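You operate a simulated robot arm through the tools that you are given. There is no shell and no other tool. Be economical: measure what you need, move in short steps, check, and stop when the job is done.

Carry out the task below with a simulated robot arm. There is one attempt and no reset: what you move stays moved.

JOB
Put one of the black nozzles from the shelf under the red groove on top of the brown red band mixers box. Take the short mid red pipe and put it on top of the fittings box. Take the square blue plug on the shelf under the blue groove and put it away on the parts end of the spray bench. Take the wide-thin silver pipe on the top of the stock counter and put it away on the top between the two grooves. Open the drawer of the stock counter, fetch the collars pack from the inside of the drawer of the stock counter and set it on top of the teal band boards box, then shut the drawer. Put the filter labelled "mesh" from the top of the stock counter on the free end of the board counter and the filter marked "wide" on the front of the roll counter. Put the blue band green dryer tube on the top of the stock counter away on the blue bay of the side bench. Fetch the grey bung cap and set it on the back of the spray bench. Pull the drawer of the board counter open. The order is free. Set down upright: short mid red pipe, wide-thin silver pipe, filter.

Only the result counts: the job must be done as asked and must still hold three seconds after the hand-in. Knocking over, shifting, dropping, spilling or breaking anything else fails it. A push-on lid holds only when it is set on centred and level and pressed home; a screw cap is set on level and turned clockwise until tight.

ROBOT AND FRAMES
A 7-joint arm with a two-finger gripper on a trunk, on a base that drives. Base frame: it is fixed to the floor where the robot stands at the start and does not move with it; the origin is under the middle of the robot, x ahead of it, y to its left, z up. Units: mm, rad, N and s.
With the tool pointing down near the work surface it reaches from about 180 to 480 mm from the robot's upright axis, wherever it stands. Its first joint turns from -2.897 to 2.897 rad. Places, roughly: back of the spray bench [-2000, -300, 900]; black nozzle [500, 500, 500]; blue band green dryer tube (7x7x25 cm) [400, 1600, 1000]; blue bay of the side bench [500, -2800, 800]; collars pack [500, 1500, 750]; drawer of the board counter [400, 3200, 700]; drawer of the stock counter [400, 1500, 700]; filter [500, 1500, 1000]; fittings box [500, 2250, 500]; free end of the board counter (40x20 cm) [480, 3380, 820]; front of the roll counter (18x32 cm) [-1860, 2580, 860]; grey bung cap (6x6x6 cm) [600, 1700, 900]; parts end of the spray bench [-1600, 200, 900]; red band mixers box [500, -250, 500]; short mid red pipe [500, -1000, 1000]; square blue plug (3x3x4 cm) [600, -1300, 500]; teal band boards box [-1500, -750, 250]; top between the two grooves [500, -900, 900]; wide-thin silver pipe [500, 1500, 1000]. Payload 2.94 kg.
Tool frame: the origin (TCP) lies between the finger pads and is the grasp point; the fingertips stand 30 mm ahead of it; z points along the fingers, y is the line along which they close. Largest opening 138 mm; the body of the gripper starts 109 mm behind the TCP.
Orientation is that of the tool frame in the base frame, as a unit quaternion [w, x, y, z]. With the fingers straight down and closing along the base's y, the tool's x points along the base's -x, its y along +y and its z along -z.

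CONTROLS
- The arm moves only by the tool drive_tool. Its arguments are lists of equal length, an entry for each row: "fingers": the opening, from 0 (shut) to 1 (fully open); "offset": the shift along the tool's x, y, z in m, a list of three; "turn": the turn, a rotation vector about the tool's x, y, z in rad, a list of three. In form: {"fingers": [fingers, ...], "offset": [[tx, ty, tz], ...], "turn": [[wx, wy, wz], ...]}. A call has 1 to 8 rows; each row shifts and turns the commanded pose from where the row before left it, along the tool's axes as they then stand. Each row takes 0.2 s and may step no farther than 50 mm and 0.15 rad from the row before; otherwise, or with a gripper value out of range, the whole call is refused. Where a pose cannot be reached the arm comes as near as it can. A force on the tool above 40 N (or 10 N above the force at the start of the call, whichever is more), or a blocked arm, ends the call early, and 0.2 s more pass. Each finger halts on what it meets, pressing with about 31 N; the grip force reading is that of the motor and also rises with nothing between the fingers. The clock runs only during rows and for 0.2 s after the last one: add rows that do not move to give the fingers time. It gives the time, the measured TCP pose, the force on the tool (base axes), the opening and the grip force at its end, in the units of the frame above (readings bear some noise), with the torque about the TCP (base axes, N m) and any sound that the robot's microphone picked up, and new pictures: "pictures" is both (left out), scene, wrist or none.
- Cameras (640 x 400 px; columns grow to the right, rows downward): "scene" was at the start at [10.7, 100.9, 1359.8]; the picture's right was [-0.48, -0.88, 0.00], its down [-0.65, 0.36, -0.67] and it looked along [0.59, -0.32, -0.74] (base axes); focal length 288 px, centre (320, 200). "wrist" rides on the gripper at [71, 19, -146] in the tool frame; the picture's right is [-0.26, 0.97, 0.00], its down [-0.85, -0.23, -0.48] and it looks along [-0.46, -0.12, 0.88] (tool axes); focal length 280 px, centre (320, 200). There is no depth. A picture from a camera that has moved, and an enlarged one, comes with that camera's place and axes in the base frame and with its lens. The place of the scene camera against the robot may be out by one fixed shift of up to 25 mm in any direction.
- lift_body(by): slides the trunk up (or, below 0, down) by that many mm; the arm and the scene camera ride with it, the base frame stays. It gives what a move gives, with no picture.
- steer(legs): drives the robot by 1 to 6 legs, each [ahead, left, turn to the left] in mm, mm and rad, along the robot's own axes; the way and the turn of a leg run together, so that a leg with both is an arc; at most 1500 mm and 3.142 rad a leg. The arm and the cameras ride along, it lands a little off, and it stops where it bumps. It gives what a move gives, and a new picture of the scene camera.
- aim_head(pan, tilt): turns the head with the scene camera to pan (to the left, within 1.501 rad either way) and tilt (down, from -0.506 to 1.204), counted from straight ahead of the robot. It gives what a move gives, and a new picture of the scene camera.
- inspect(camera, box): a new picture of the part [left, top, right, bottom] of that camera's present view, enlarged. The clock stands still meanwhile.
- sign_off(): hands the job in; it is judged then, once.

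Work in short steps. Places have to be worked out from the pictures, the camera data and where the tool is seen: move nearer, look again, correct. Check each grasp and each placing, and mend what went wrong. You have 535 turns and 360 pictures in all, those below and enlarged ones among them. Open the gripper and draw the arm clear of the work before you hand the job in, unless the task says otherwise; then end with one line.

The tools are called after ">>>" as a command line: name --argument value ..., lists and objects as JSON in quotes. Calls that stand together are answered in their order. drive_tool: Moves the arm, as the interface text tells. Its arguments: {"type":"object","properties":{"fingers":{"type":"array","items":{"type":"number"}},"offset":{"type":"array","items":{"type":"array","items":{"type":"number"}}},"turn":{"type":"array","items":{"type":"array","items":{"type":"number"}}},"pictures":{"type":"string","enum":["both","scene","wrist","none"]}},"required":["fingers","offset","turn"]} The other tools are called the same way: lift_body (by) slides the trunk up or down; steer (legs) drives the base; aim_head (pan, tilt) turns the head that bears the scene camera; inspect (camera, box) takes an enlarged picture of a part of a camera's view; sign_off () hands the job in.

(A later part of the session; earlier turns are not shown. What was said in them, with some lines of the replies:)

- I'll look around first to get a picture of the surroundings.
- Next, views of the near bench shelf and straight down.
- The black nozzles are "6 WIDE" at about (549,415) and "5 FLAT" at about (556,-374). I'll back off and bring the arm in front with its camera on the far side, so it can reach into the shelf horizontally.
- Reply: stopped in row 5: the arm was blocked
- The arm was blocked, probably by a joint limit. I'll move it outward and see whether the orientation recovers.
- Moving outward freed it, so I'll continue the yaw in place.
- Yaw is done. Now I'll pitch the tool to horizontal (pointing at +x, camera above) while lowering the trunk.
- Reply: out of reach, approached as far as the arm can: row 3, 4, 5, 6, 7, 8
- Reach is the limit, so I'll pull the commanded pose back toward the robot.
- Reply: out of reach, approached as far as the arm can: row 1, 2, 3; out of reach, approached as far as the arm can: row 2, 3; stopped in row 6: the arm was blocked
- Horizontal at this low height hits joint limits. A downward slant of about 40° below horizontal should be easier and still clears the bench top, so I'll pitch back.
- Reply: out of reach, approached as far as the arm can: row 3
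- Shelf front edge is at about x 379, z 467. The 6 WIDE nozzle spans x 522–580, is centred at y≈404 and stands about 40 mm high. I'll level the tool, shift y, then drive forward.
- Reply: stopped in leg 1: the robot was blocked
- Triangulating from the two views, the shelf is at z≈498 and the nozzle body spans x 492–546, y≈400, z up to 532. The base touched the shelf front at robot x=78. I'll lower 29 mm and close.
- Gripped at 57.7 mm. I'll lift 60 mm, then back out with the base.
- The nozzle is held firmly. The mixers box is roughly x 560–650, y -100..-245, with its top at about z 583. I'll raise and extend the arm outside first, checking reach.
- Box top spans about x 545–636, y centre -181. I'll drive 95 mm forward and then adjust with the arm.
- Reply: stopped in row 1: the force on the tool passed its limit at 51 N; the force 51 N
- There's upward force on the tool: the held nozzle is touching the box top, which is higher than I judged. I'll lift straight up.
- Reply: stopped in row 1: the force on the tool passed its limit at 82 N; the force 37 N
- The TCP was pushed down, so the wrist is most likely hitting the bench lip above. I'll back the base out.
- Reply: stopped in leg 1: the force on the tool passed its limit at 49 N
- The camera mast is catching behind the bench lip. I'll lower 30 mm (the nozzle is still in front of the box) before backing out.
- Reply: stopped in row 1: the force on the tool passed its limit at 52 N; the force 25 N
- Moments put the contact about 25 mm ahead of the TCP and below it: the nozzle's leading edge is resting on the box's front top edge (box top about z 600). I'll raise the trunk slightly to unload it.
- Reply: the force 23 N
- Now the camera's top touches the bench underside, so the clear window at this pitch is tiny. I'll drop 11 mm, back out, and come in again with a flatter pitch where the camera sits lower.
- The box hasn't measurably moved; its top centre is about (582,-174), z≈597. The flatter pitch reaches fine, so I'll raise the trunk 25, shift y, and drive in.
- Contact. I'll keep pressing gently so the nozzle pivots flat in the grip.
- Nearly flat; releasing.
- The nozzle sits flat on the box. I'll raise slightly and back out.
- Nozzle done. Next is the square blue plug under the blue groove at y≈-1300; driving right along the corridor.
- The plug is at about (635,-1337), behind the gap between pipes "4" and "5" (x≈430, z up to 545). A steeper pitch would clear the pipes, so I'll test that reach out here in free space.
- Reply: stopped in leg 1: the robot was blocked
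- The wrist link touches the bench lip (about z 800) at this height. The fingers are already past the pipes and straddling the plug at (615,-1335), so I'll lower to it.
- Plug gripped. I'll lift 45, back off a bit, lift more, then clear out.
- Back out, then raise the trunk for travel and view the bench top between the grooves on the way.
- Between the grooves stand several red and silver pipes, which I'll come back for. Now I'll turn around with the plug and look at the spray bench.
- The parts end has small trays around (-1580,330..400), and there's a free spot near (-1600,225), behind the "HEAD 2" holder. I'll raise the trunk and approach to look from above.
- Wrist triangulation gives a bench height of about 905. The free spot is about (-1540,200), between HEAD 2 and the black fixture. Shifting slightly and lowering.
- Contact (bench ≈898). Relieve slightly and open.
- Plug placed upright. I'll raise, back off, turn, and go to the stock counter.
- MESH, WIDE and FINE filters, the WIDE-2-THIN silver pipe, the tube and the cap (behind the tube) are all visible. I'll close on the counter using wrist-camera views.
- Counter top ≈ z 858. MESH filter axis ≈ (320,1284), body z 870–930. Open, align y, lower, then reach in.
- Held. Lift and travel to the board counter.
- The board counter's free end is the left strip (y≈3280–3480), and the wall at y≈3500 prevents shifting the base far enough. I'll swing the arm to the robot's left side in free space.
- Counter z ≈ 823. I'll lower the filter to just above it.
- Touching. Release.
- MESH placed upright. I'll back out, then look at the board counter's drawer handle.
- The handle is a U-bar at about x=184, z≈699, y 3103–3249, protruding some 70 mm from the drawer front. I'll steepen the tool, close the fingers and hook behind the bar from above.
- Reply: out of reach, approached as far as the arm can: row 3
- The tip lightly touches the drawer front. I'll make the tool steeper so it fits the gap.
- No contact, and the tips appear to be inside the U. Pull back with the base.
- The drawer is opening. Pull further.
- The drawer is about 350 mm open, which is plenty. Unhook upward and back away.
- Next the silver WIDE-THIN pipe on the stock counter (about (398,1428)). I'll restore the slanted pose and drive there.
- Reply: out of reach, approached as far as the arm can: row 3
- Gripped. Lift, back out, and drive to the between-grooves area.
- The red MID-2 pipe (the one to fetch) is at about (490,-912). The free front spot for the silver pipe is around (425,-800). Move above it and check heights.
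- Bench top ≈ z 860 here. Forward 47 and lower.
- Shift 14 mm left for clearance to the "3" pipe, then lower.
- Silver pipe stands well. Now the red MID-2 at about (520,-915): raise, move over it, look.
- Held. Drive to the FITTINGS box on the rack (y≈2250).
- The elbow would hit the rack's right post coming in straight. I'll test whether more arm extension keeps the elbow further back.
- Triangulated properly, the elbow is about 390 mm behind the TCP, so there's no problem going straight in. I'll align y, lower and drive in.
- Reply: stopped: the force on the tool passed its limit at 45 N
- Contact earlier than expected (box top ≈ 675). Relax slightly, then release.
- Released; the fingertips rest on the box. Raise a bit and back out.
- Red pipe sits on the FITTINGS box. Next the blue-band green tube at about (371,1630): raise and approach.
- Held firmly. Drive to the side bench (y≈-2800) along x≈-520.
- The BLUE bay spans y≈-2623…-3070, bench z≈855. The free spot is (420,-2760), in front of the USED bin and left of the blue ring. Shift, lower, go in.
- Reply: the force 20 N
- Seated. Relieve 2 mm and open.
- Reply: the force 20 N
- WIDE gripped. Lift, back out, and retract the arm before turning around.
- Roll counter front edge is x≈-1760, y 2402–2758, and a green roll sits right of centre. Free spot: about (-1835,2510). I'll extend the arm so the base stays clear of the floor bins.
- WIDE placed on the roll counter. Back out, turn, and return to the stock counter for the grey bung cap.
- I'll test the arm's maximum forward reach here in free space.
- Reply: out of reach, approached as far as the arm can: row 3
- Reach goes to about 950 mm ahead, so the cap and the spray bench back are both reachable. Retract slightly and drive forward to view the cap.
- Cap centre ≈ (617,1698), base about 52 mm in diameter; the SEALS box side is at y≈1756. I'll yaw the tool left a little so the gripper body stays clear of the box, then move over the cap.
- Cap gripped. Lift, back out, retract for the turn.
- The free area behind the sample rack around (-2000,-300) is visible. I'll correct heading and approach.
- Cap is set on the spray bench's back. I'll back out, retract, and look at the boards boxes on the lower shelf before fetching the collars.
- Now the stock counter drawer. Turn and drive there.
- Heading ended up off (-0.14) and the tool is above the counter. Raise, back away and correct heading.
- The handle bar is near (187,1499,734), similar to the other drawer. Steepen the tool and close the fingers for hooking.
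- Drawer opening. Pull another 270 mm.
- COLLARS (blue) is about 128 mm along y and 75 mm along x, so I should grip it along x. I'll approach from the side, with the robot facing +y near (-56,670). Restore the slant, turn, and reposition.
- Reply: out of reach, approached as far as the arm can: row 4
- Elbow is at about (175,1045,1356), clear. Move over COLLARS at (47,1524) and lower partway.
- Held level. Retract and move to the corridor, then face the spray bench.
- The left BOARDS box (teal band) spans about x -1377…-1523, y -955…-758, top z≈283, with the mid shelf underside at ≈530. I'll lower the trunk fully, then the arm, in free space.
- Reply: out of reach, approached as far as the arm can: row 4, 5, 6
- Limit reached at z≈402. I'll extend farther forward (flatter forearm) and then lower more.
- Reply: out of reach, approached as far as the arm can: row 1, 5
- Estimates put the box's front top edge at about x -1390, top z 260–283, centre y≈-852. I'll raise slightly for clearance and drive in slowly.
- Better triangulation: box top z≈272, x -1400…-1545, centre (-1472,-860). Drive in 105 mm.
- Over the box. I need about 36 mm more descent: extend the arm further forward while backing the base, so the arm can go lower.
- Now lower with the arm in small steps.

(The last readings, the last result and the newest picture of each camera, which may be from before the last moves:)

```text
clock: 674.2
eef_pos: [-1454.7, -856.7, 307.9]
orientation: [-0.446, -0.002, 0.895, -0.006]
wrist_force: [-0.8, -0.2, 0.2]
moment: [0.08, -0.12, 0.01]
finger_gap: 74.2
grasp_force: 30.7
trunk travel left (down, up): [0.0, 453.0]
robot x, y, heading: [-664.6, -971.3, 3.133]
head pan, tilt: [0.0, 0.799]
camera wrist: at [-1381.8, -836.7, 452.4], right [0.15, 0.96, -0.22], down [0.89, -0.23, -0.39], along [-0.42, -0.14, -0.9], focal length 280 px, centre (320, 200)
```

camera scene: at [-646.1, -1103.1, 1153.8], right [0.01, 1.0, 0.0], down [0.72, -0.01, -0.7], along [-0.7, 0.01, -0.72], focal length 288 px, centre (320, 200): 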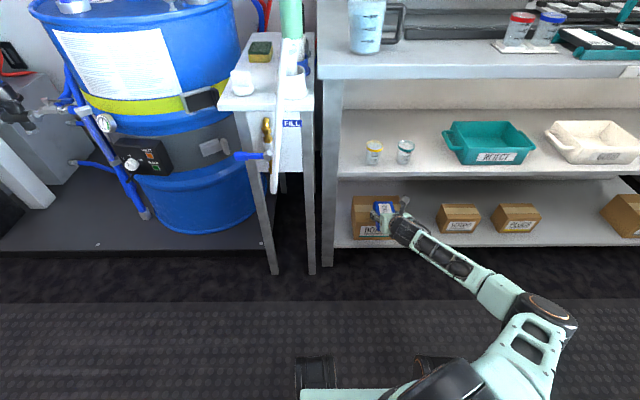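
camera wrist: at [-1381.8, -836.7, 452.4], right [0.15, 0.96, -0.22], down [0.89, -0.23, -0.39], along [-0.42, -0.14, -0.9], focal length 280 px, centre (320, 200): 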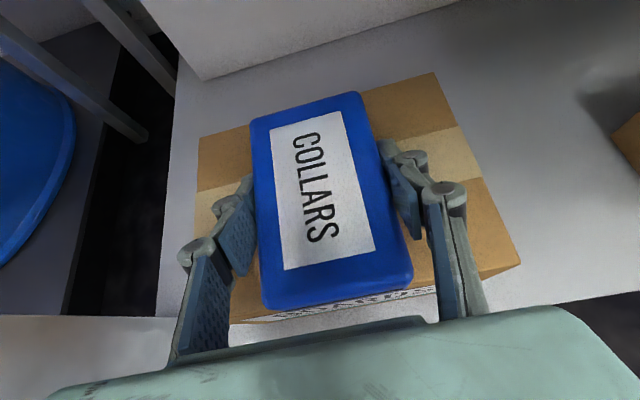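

Nearly touching. Shift 22 mm deeper so the pack is fully on the box, then set it down.

>>> drive_tool --fingers '[0, 0, 0, 0, 0]' --offset '[[0.0064, 0, -0.0048], [0.0135, 0, 0.0175], [-0.0064, 0, 0.0048], [-0.0016, 0, 0.0012], [0, 0, 0]]' --turn '[[0, 0, 0], [0, 0, 0], [0, 0, 0], [0, 0, 0], [0, 0, 0]]' --pictures "wrist"

```text
clock: 675.4
eef_pos: [-1475.9, -857.0, 308.0]
orientation: [-0.446, -0.002, 0.895, -0.006]
wrist_force: [0.2, -1.7, 9.6]
moment: [0.36, -0.64, -0.11]
finger_gap: 74.3
grasp_force: 31.1
trunk travel left (down, up): [0.0, 453.0]
robot x, y, heading: [-664.1, -968.5, 3.134]
head pan, tilt: [0.0, 0.799]
camera wrist: at [-1403.6, -837.7, 452.0], right [0.15, 0.96, -0.22], down [0.89, -0.23, -0.39], along [-0.43, -0.14, -0.89], focal length 280 px, centre (320, 200)
```

wrist: 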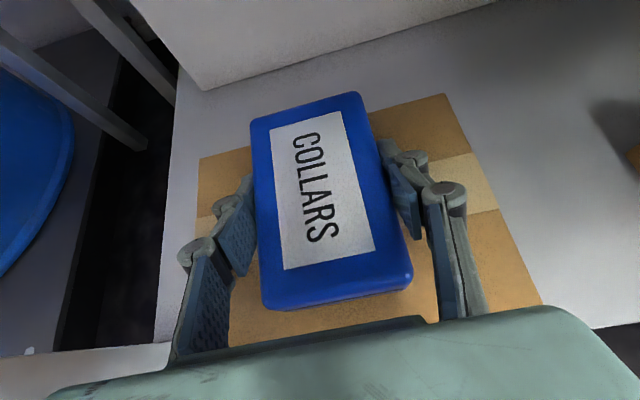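

Contact with 9.6 N and the pack well on the box. Release.

>>> drive_tool --fingers '[0.58, 0.65, 0.7, 0.7]' --offset '[[0, 0, 0], [0, 0, 0], [0, 0, 0], [0, 0, 0]]' --turn '[[0, 0, 0], [0, 0, 0], [0, 0, 0], [0, 0, 0]]' --pictures "none"

>>> lift_body --by 12

>>> inspect --camera "wrist" --box '[0, 0, 640, 400]'

```text
clock: 676.4
eef_pos: [-1474.3, -857.9, 305.9]
orientation: [-0.446, -0.001, 0.895, -0.006]
wrist_force: [0.5, 0.1, 0.6]
moment: [-0.01, 0.0, 0.01]
finger_gap: 96.8
grasp_force: 0.1
trunk travel left (down, up): [0.0, 453.0]
robot x, y, heading: [-670.0, -970.3, 3.137]
head pan, tilt: [0.0, 0.799]
```

```text
clock: 677.0
eef_pos: [-1475.0, -856.1, 318.7]
orientation: [-0.446, -0.002, 0.895, -0.006]
wrist_force: [-0.4, 1.0, -1.0]
moment: [-0.01, -0.03, 0.01]
finger_gap: 96.7
grasp_force: 0.0
trunk travel left (down, up): [-12.0, 441.0]
robot x, y, heading: [-665.4, -974.2, 3.132]
head pan, tilt: [0.0, 0.799]
```

```text
1.00 times, centred on (320, 200) of wrist (not enlarged: the box is as wide or as high as the picture)
camera zoom: at [-1403.2, -837.4, 462.2], right [0.15, 0.96, -0.22], down [0.89, -0.23, -0.39], along [-0.42, -0.14, -0.9], focal length 280 px, centre (320, 200)
```

zoom: 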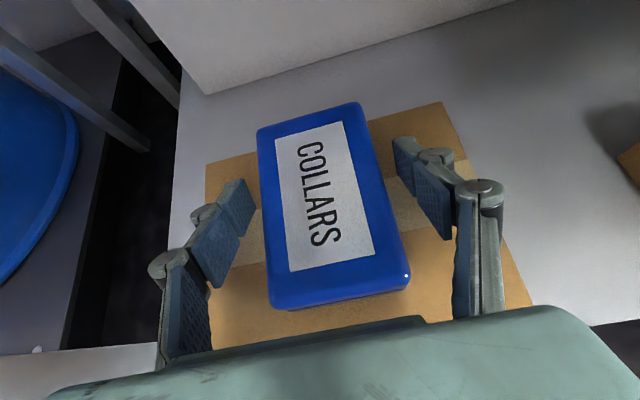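

Pack is placed on the teal-band BOARDS box. Withdraw and go shut the stock drawer.

>>> lift_body --by 12

>>> steer --legs '[[-220, 0, 0]]'

>>> inspect --camera "scene" --box '[280, 140, 480, 265]'

```text
clock: 677.6
eef_pos: [-1475.8, -857.0, 330.8]
orientation: [-0.445, -0.001, 0.895, -0.006]
wrist_force: [0.2, -0.1, -0.6]
moment: [0.0, -0.03, 0.03]
finger_gap: 96.9
grasp_force: 0.0
trunk travel left (down, up): [-24.0, 429.0]
robot x, y, heading: [-663.2, -972.3, 3.132]
head pan, tilt: [0.0, 0.799]
```

```text
clock: 679.3
eef_pos: [-1259.6, -858.9, 329.8]
orientation: [-0.445, -0.001, 0.896, -0.006]
wrist_force: [-0.9, 0.6, 0.3]
moment: [0.01, -0.01, 0.0]
finger_gap: 96.7
grasp_force: 0.0
trunk travel left (down, up): [-24.0, 429.0]
robot x, y, heading: [-448.0, -973.2, 3.133]
head pan, tilt: [0.0, 0.799]
camera scene: at [-429.8, -1105.2, 1161.8], right [0.01, 1.0, 0.0], down [0.72, -0.01, -0.7], along [-0.7, 0.01, -0.72], focal length 288 px, centre (320, 200)
```

scene: 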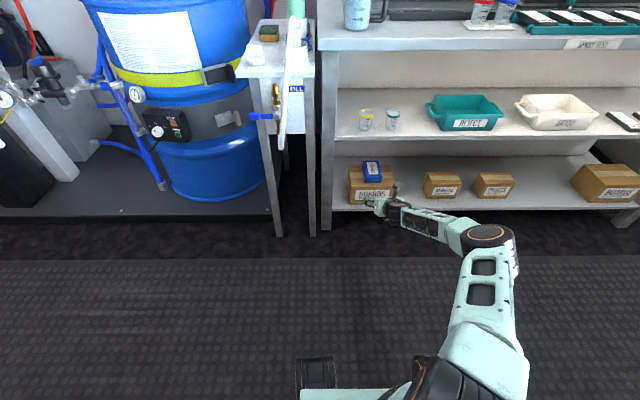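

```text
3.20 times, centred on (380, 202) of scene
camera zoom: at [-429.8, -1105.2, 1161.8], right [0.01, 1.0, 0.0], down [0.72, -0.01, -0.7], along [-0.7, 0.01, -0.72], focal length 922 px, centre (128, 192)
```

zoom: 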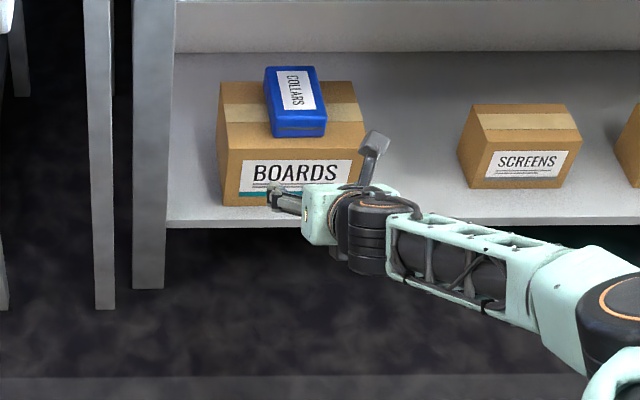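

>>> lift_body --by 350

>>> drive_tool --fingers '[0.3, 0, 0, 0, 0, 0, 0, 0]' --offset '[[-0.0272, 0, -0.0358], [-0.0272, 0, -0.0358], [-0.0272, 0, -0.0358], [0.01, 0, -0.04], [0.01, 0, -0.04], [0.01, 0, -0.04], [0, 0, 0], [0, 0, 0]]' --turn '[[0, 0, 0], [0, 0, 0], [0, 0, 0], [0, 0, 0], [0, 0, 0], [0, 0, 0], [0, 0, 0], [0, 0, 0]]' --pictures "scene"

```text
clock: 682.7
eef_pos: [-1258.9, -858.6, 679.6]
orientation: [-0.446, 0.0, 0.895, -0.005]
wrist_force: [0.6, -0.1, -0.2]
moment: [-0.01, -0.01, -0.03]
finger_gap: 96.4
grasp_force: 0.0
trunk travel left (down, up): [-374.0, 79.0]
robot x, y, heading: [-451.7, -974.5, 3.127]
head pan, tilt: [0.0, 0.799]
```

```text
clock: 684.5
eef_pos: [-1057.7, -842.9, 794.7]
orientation: [-0.446, 0.0, 0.895, -0.005]
wrist_force: [0.0, -0.3, -0.1]
moment: [0.01, 0.02, -0.01]
finger_gap: 0.0
grasp_force: 28.3
out of reach, approached as far as the arm can: row 2, 3
trunk travel left (down, up): [-374.0, 79.0]
robot x, y, heading: [-451.0, -974.3, 3.13]
head pan, tilt: [0.0, 0.799]
camera scene: at [-429.8, -1105.2, 1511.8], right [0.01, 1.0, 0.0], down [0.72, -0.01, -0.7], along [-0.7, 0.01, -0.72], focal length 288 px, centre (320, 200)
```

scene: 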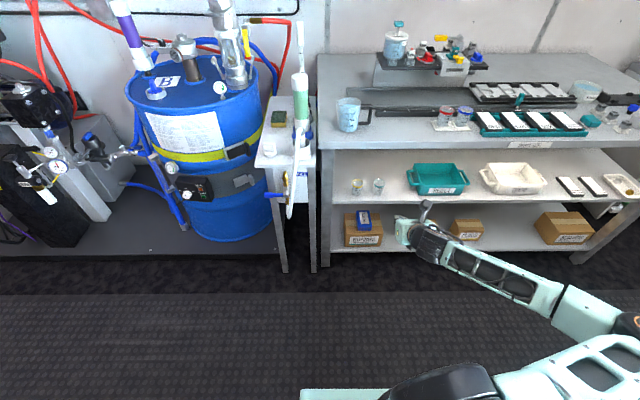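

>>> steer --legs '[[-50, 0, 0], [0, 0, -3.13]]'

>>> steer --legs '[[-100, 1450, 0]]'

```text
clock: 692.7
eef_pos: [211.7, -1089.4, 796.4]
orientation: [-0.011, 0.895, 0.012, 0.446]
wrist_force: [-0.3, 0.6, -0.1]
moment: [0.02, 0.0, -0.02]
finger_gap: 0.0
grasp_force: 27.9
trunk travel left (down, up): [-374.0, 79.0]
robot x, y, heading: [-398.6, -976.4, 0.017]
head pan, tilt: [0.0, 0.799]
camera scene: at [-379.6, -835.7, 1511.8], right [0.02, -1.0, 0.0], down [-0.72, -0.01, -0.7], along [0.7, 0.01, -0.72], focal length 288 px, centre (320, 200)
```

scene: 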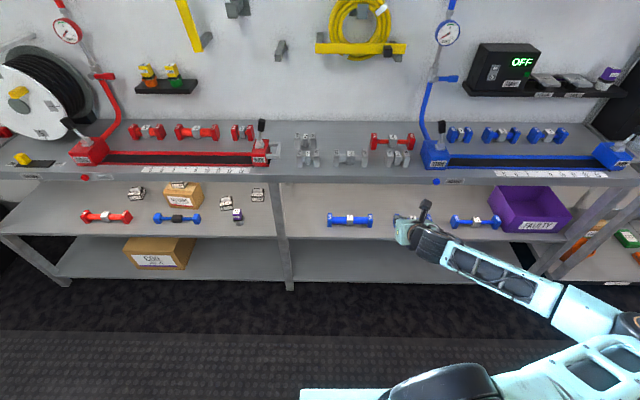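

```text
clock: 705.4
eef_pos: [79.8, 336.4, 795.0]
orientation: [-0.013, 0.895, 0.017, 0.445]
wrist_force: [-0.1, -0.3, 0.2]
moment: [0.02, -0.01, 0.01]
finger_gap: 0.2
grasp_force: 28.4
trunk travel left (down, up): [-374.0, 79.0]
robot x, y, heading: [-533.5, 445.0, 0.026]
head pan, tilt: [0.0, 0.799]
camera scene: at [-514.4, 585.9, 1511.8], right [0.03, -1.0, 0.0], down [-0.72, -0.02, -0.7], along [0.7, 0.02, -0.72], focal length 288 px, centre (320, 200)
```

scene: 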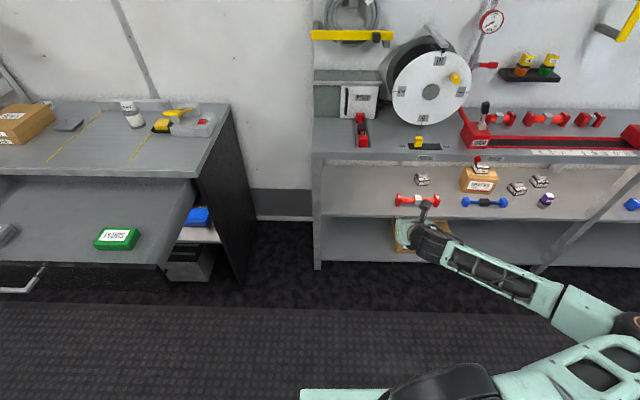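

>>> steer --legs '[[-330, 0, -0.026], [0, 1165, 0]]'

>>> inspect --camera "wrist" --box '[0, 0, 640, 400]'

```text
clock: 717.9
eef_pos: [-236.6, 1502.2, 795.3]
orientation: [-0.003, 0.895, -0.004, 0.446]
wrist_force: [0.2, 0.0, 0.9]
moment: [0.01, 0.03, 0.01]
finger_gap: 0.0
grasp_force: 28.6
trunk travel left (down, up): [-374.0, 79.0]
robot x, y, heading: [-846.7, 1638.8, -0.022]
head pan, tilt: [0.0, 0.799]
camera scene: at [-818.0, 1778.8, 1511.8], right [-0.02, -1.0, 0.0], down [-0.72, 0.01, -0.7], along [0.7, -0.01, -0.72], focal length 288 px, centre (320, 200)
```

scene: 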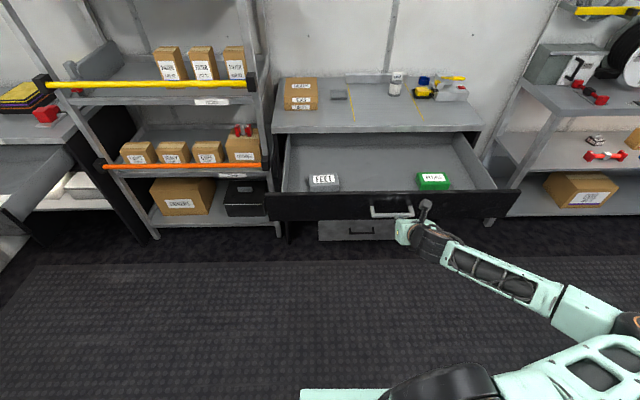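

```text
1.00 times, centred on (320, 200) of wrist (not enlarged: the box is as wide or as high as the picture)
camera zoom: at [-310.6, 1480.9, 939.3], right [-0.16, -0.96, -0.22], down [-0.89, 0.24, -0.39], along [0.42, 0.13, -0.9], focal length 280 px, centre (320, 200)
```

zoom: 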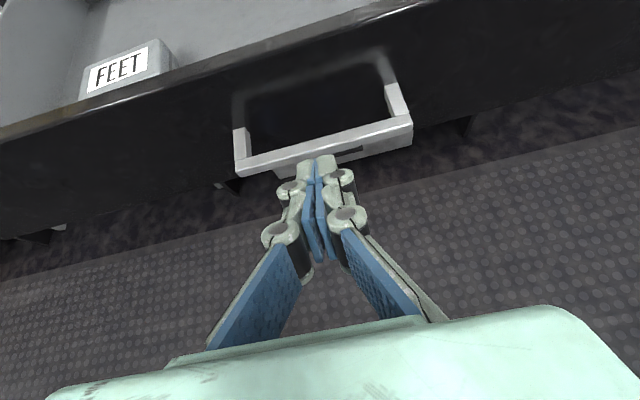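

Lower to handle height and push the drawer in.

>>> lift_body --by -32

>>> steer --legs '[[120, 0, 0]]'

>>> inspect --camera "wrist" --box '[0, 0, 640, 400]'

```text
clock: 718.6
eef_pos: [-236.6, 1502.5, 764.8]
orientation: [-0.004, 0.895, -0.003, 0.446]
wrist_force: [1.0, 0.7, 0.2]
moment: [-0.01, 0.01, 0.01]
finger_gap: 0.0
grasp_force: 29.1
trunk travel left (down, up): [-342.0, 111.0]
robot x, y, heading: [-842.9, 1640.1, -0.027]
head pan, tilt: [0.0, 0.799]
```

```text
clock: 719.9
eef_pos: [-116.3, 1494.6, 763.1]
orientation: [-0.003, 0.895, -0.006, 0.445]
wrist_force: [0.2, -0.7, 0.1]
moment: [0.04, 0.02, 0.01]
finger_gap: 0.1
grasp_force: 28.4
trunk travel left (down, up): [-342.0, 111.0]
robot x, y, heading: [-725.9, 1637.2, -0.025]
head pan, tilt: [0.0, 0.799]
camera scene: at [-696.9, 1775.9, 1479.8], right [-0.03, -1.0, 0.0], down [-0.72, 0.02, -0.7], along [0.7, -0.02, -0.72], focal length 288 px, centre (320, 200)
```

scene: 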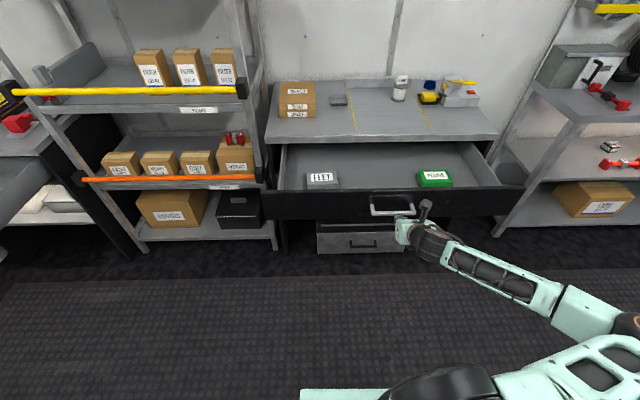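

```text
1.00 times, centred on (320, 200) of wrist (not enlarged: the box is as wide or as high as the picture)
camera zoom: at [-191.6, 1474.4, 907.3], right [-0.17, -0.96, -0.22], down [-0.89, 0.24, -0.39], along [0.43, 0.13, -0.9], focal length 280 px, centre (320, 200)
```

zoom: 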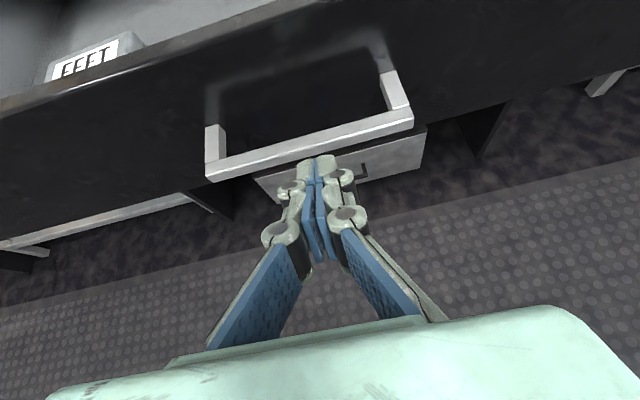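

The drawer is moving with the push. Continue.

>>> steer --legs '[[180, 5, 0.02]]'

>>> inspect --camera "wrist" --box '[0, 0, 640, 400]'

```text
clock: 721.4
eef_pos: [63.1, 1510.5, 762.5]
orientation: [-0.007, 0.895, 0.003, 0.446]
wrist_force: [-0.1, -0.2, -0.9]
moment: [-0.05, 0.01, -0.02]
finger_gap: 0.0
grasp_force: 28.6
trunk travel left (down, up): [-342.0, 111.0]
robot x, y, heading: [-544.1, 1638.9, -0.001]
head pan, tilt: [0.0, 0.799]
camera scene: at [-521.9, 1778.1, 1479.8], right [-0.01, -1.0, 0.0], down [-0.72, 0.0, -0.7], along [0.7, 0.0, -0.72], focal length 288 px, centre (320, 200)
```

scene: 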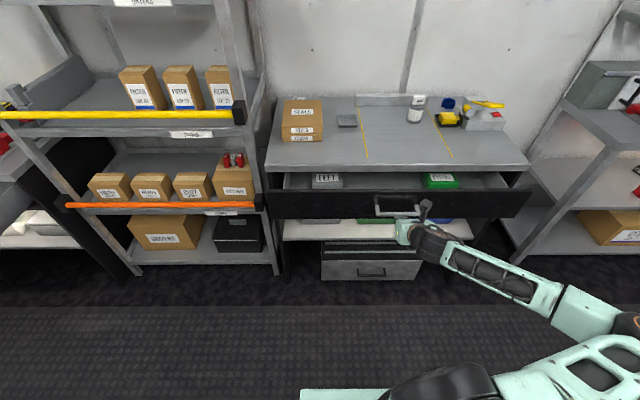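

```text
1.00 times, centred on (320, 200) of wrist (not enlarged: the box is as wide or as high as the picture)
camera zoom: at [-10.4, 1487.8, 907.3], right [-0.15, -0.96, -0.22], down [-0.89, 0.23, -0.39], along [0.42, 0.14, -0.9], focal length 280 px, centre (320, 200)
```

zoom: 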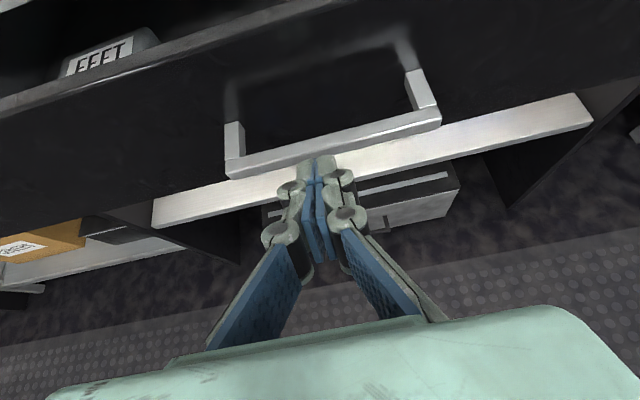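

>>> steer --legs '[[75, 0, 0]]'

>>> steer --legs '[[20, 0, 0]]'

>>> inspect --camera "wrist" --box '[0, 0, 640, 400]'

```text
clock: 722.4
eef_pos: [136.9, 1508.8, 762.3]
orientation: [-0.007, 0.895, 0.003, 0.445]
wrist_force: [-0.2, -0.3, 0.2]
moment: [-0.01, 0.01, 0.0]
finger_gap: 0.0
grasp_force: 28.9
trunk travel left (down, up): [-342.0, 111.0]
robot x, y, heading: [-469.7, 1638.8, -0.003]
head pan, tilt: [0.0, 0.799]
camera scene: at [-447.9, 1777.6, 1479.8], right [-0.01, -1.0, 0.0], down [-0.72, 0.0, -0.7], along [0.7, 0.0, -0.72], focal length 288 px, centre (320, 200)
```

scene: 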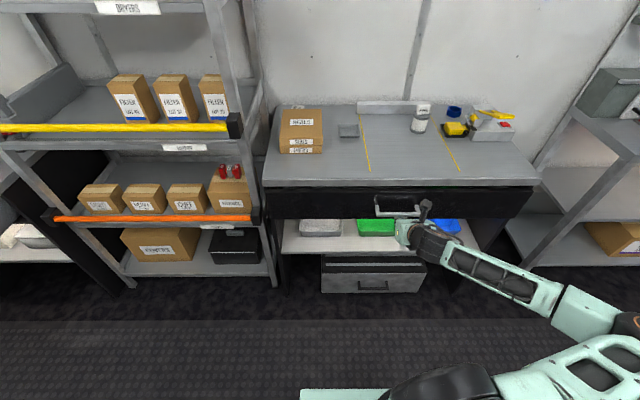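

```text
clock: 723.3
eef_pos: [150.9, 1509.6, 763.7]
orientation: [-0.007, 0.896, 0.003, 0.443]
wrist_force: [-5.9, -1.5, 4.6]
moment: [0.01, 0.01, -0.01]
finger_gap: 5.9
grasp_force: 28.1
trunk travel left (down, up): [-342.0, 111.0]
robot x, y, heading: [-454.1, 1638.7, -0.006]
head pan, tilt: [0.0, 0.799]
stopped in leg 1: the force on the tool passed its limit at 82 N (the readings are from after the stop); the commanded pose is now the measured one
camera scene: at [-433.4, 1777.6, 1479.7], right [-0.01, -1.0, 0.0], down [-0.72, 0.0, -0.7], along [0.7, 0.0, -0.72], focal length 288 px, centre (320, 200)
```

scene: 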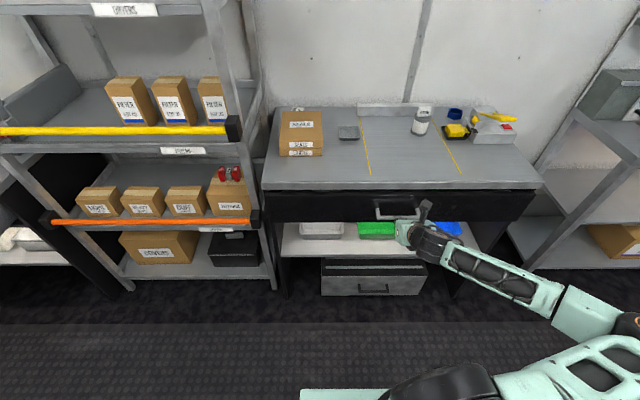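

```text
1.00 times, centred on (320, 200) of wrist (not enlarged: the box is as wide or as high as the picture)
camera zoom: at [76.8, 1487.8, 907.7], right [-0.15, -0.96, -0.22], down [-0.9, 0.22, -0.39], along [0.42, 0.14, -0.9], focal length 280 px, centre (320, 200)
```

zoom: 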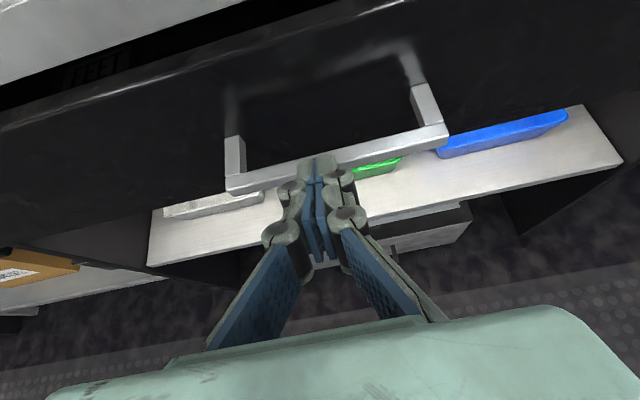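

The drawer hit its stop (bar at x≈179, as originally). Back off and verify it stays shut.

>>> steer --legs '[[-250, 0, 0]]'

>>> inspect --camera "scene" --box '[200, 60, 560, 285]'

>>> inspect --camera "wrist" --box '[0, 0, 640, 400]'

```text
clock: 725.1
eef_pos: [-103.8, 1509.6, 762.3]
orientation: [-0.005, 0.896, 0.002, 0.443]
wrist_force: [0.4, 1.0, 0.2]
moment: [-0.02, -0.04, 0.02]
finger_gap: 0.0
grasp_force: 28.5
trunk travel left (down, up): [-342.0, 111.0]
robot x, y, heading: [-713.7, 1639.6, -0.004]
head pan, tilt: [0.0, 0.799]
camera scene: at [-686.9, 1779.5, 1479.8], right [-0.01, -1.0, 0.0], down [-0.72, 0.01, -0.7], along [0.7, -0.01, -0.72], focal length 288 px, centre (320, 200)
```

scene: 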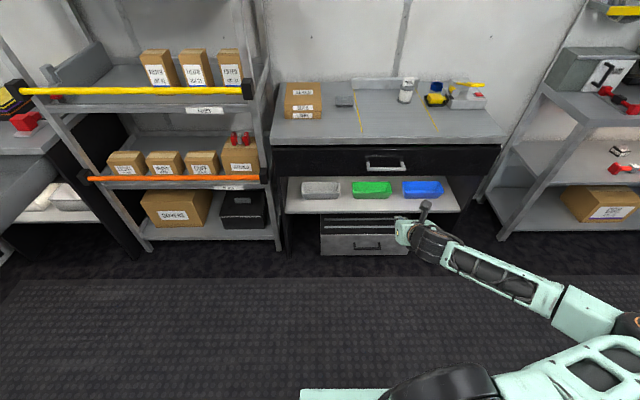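

```text
1.78 times, centred on (380, 172) of scene
camera zoom: at [-686.9, 1779.5, 1479.8], right [-0.01, -1.0, 0.0], down [-0.72, 0.01, -0.7], along [0.7, -0.01, -0.72], focal length 512 px, centre (213, 249)
```

zoom: 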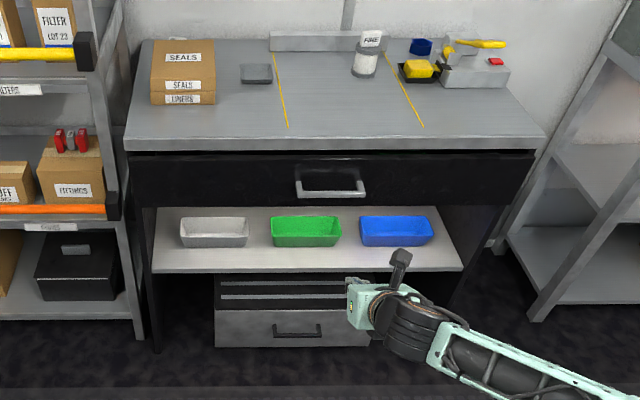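

```text
1.00 times, centred on (320, 200) of wrist (not enlarged: the box is as wide or as high as the picture)
camera zoom: at [-178.0, 1487.7, 907.2], right [-0.15, -0.96, -0.22], down [-0.89, 0.23, -0.38], along [0.42, 0.14, -0.9], focal length 280 px, centre (320, 200)
```

zoom: 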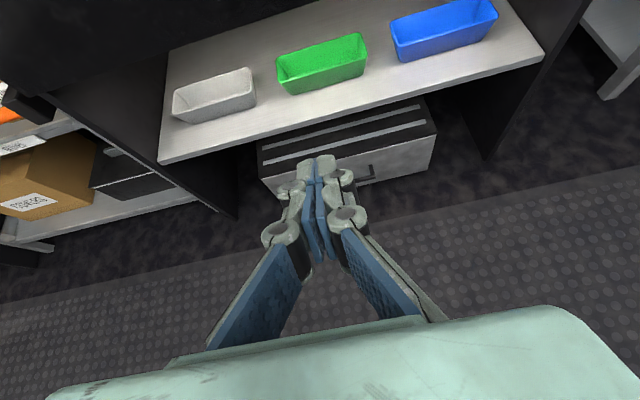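

The drawer stays shut and everything is in place. Open the gripper, then hand in.

>>> drive_tool --fingers '[1, 1, 1, 1, 1]' --offset '[[0, 0, 0], [0, 0, 0], [0, 0, 0], [0, 0, 0], [0, 0, 0]]' --turn '[[0, 0, 0], [0, 0, 0], [0, 0, 0], [0, 0, 0], [0, 0, 0]]' --pictures "none"

>>> aim_head --pan 0.6 --tilt 0.5

```text
clock: 726.3
eef_pos: [-104.1, 1510.1, 762.7]
orientation: [-0.005, 0.896, 0.001, 0.444]
wrist_force: [-0.1, -0.1, 0.1]
moment: [0.03, 0.01, 0.0]
finger_gap: 137.9
grasp_force: 0.1
trunk travel left (down, up): [-342.0, 111.0]
robot x, y, heading: [-710.9, 1640.2, -0.007]
head pan, tilt: [0.0, 0.799]
```

```text
clock: 727.3
eef_pos: [-105.2, 1509.4, 762.3]
orientation: [-0.005, 0.896, 0.0, 0.444]
wrist_force: [0.0, -0.1, -0.3]
moment: [-0.01, -0.01, 0.03]
finger_gap: 138.1
grasp_force: 0.0
trunk travel left (down, up): [-342.0, 111.0]
robot x, y, heading: [-706.8, 1640.4, -0.008]
head pan, tilt: [0.6, 0.499]
camera scene: at [-691.9, 1830.9, 1505.7], right [0.56, -0.83, 0.0], down [-0.4, -0.27, -0.88], along [0.73, 0.49, -0.48], focal length 288 px, centre (320, 200)
```

scene: 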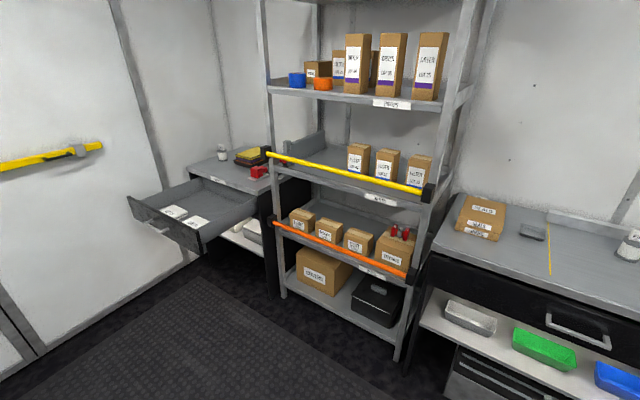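

The board drawer is open, MESH is upright, the red pipe is on the FITTINGS box and the stock drawer is shut. Handing in.

>>> sign_off

```text
The job is handed in.
```

I finished every part of the job and handed it in: all items are placed, the board counter drawer is open and the stock counter drawer is shut. While placing the nozzle, the gripper caught on the bench and pressed on the mixers box, but I could not see any shift in the box afterwards.
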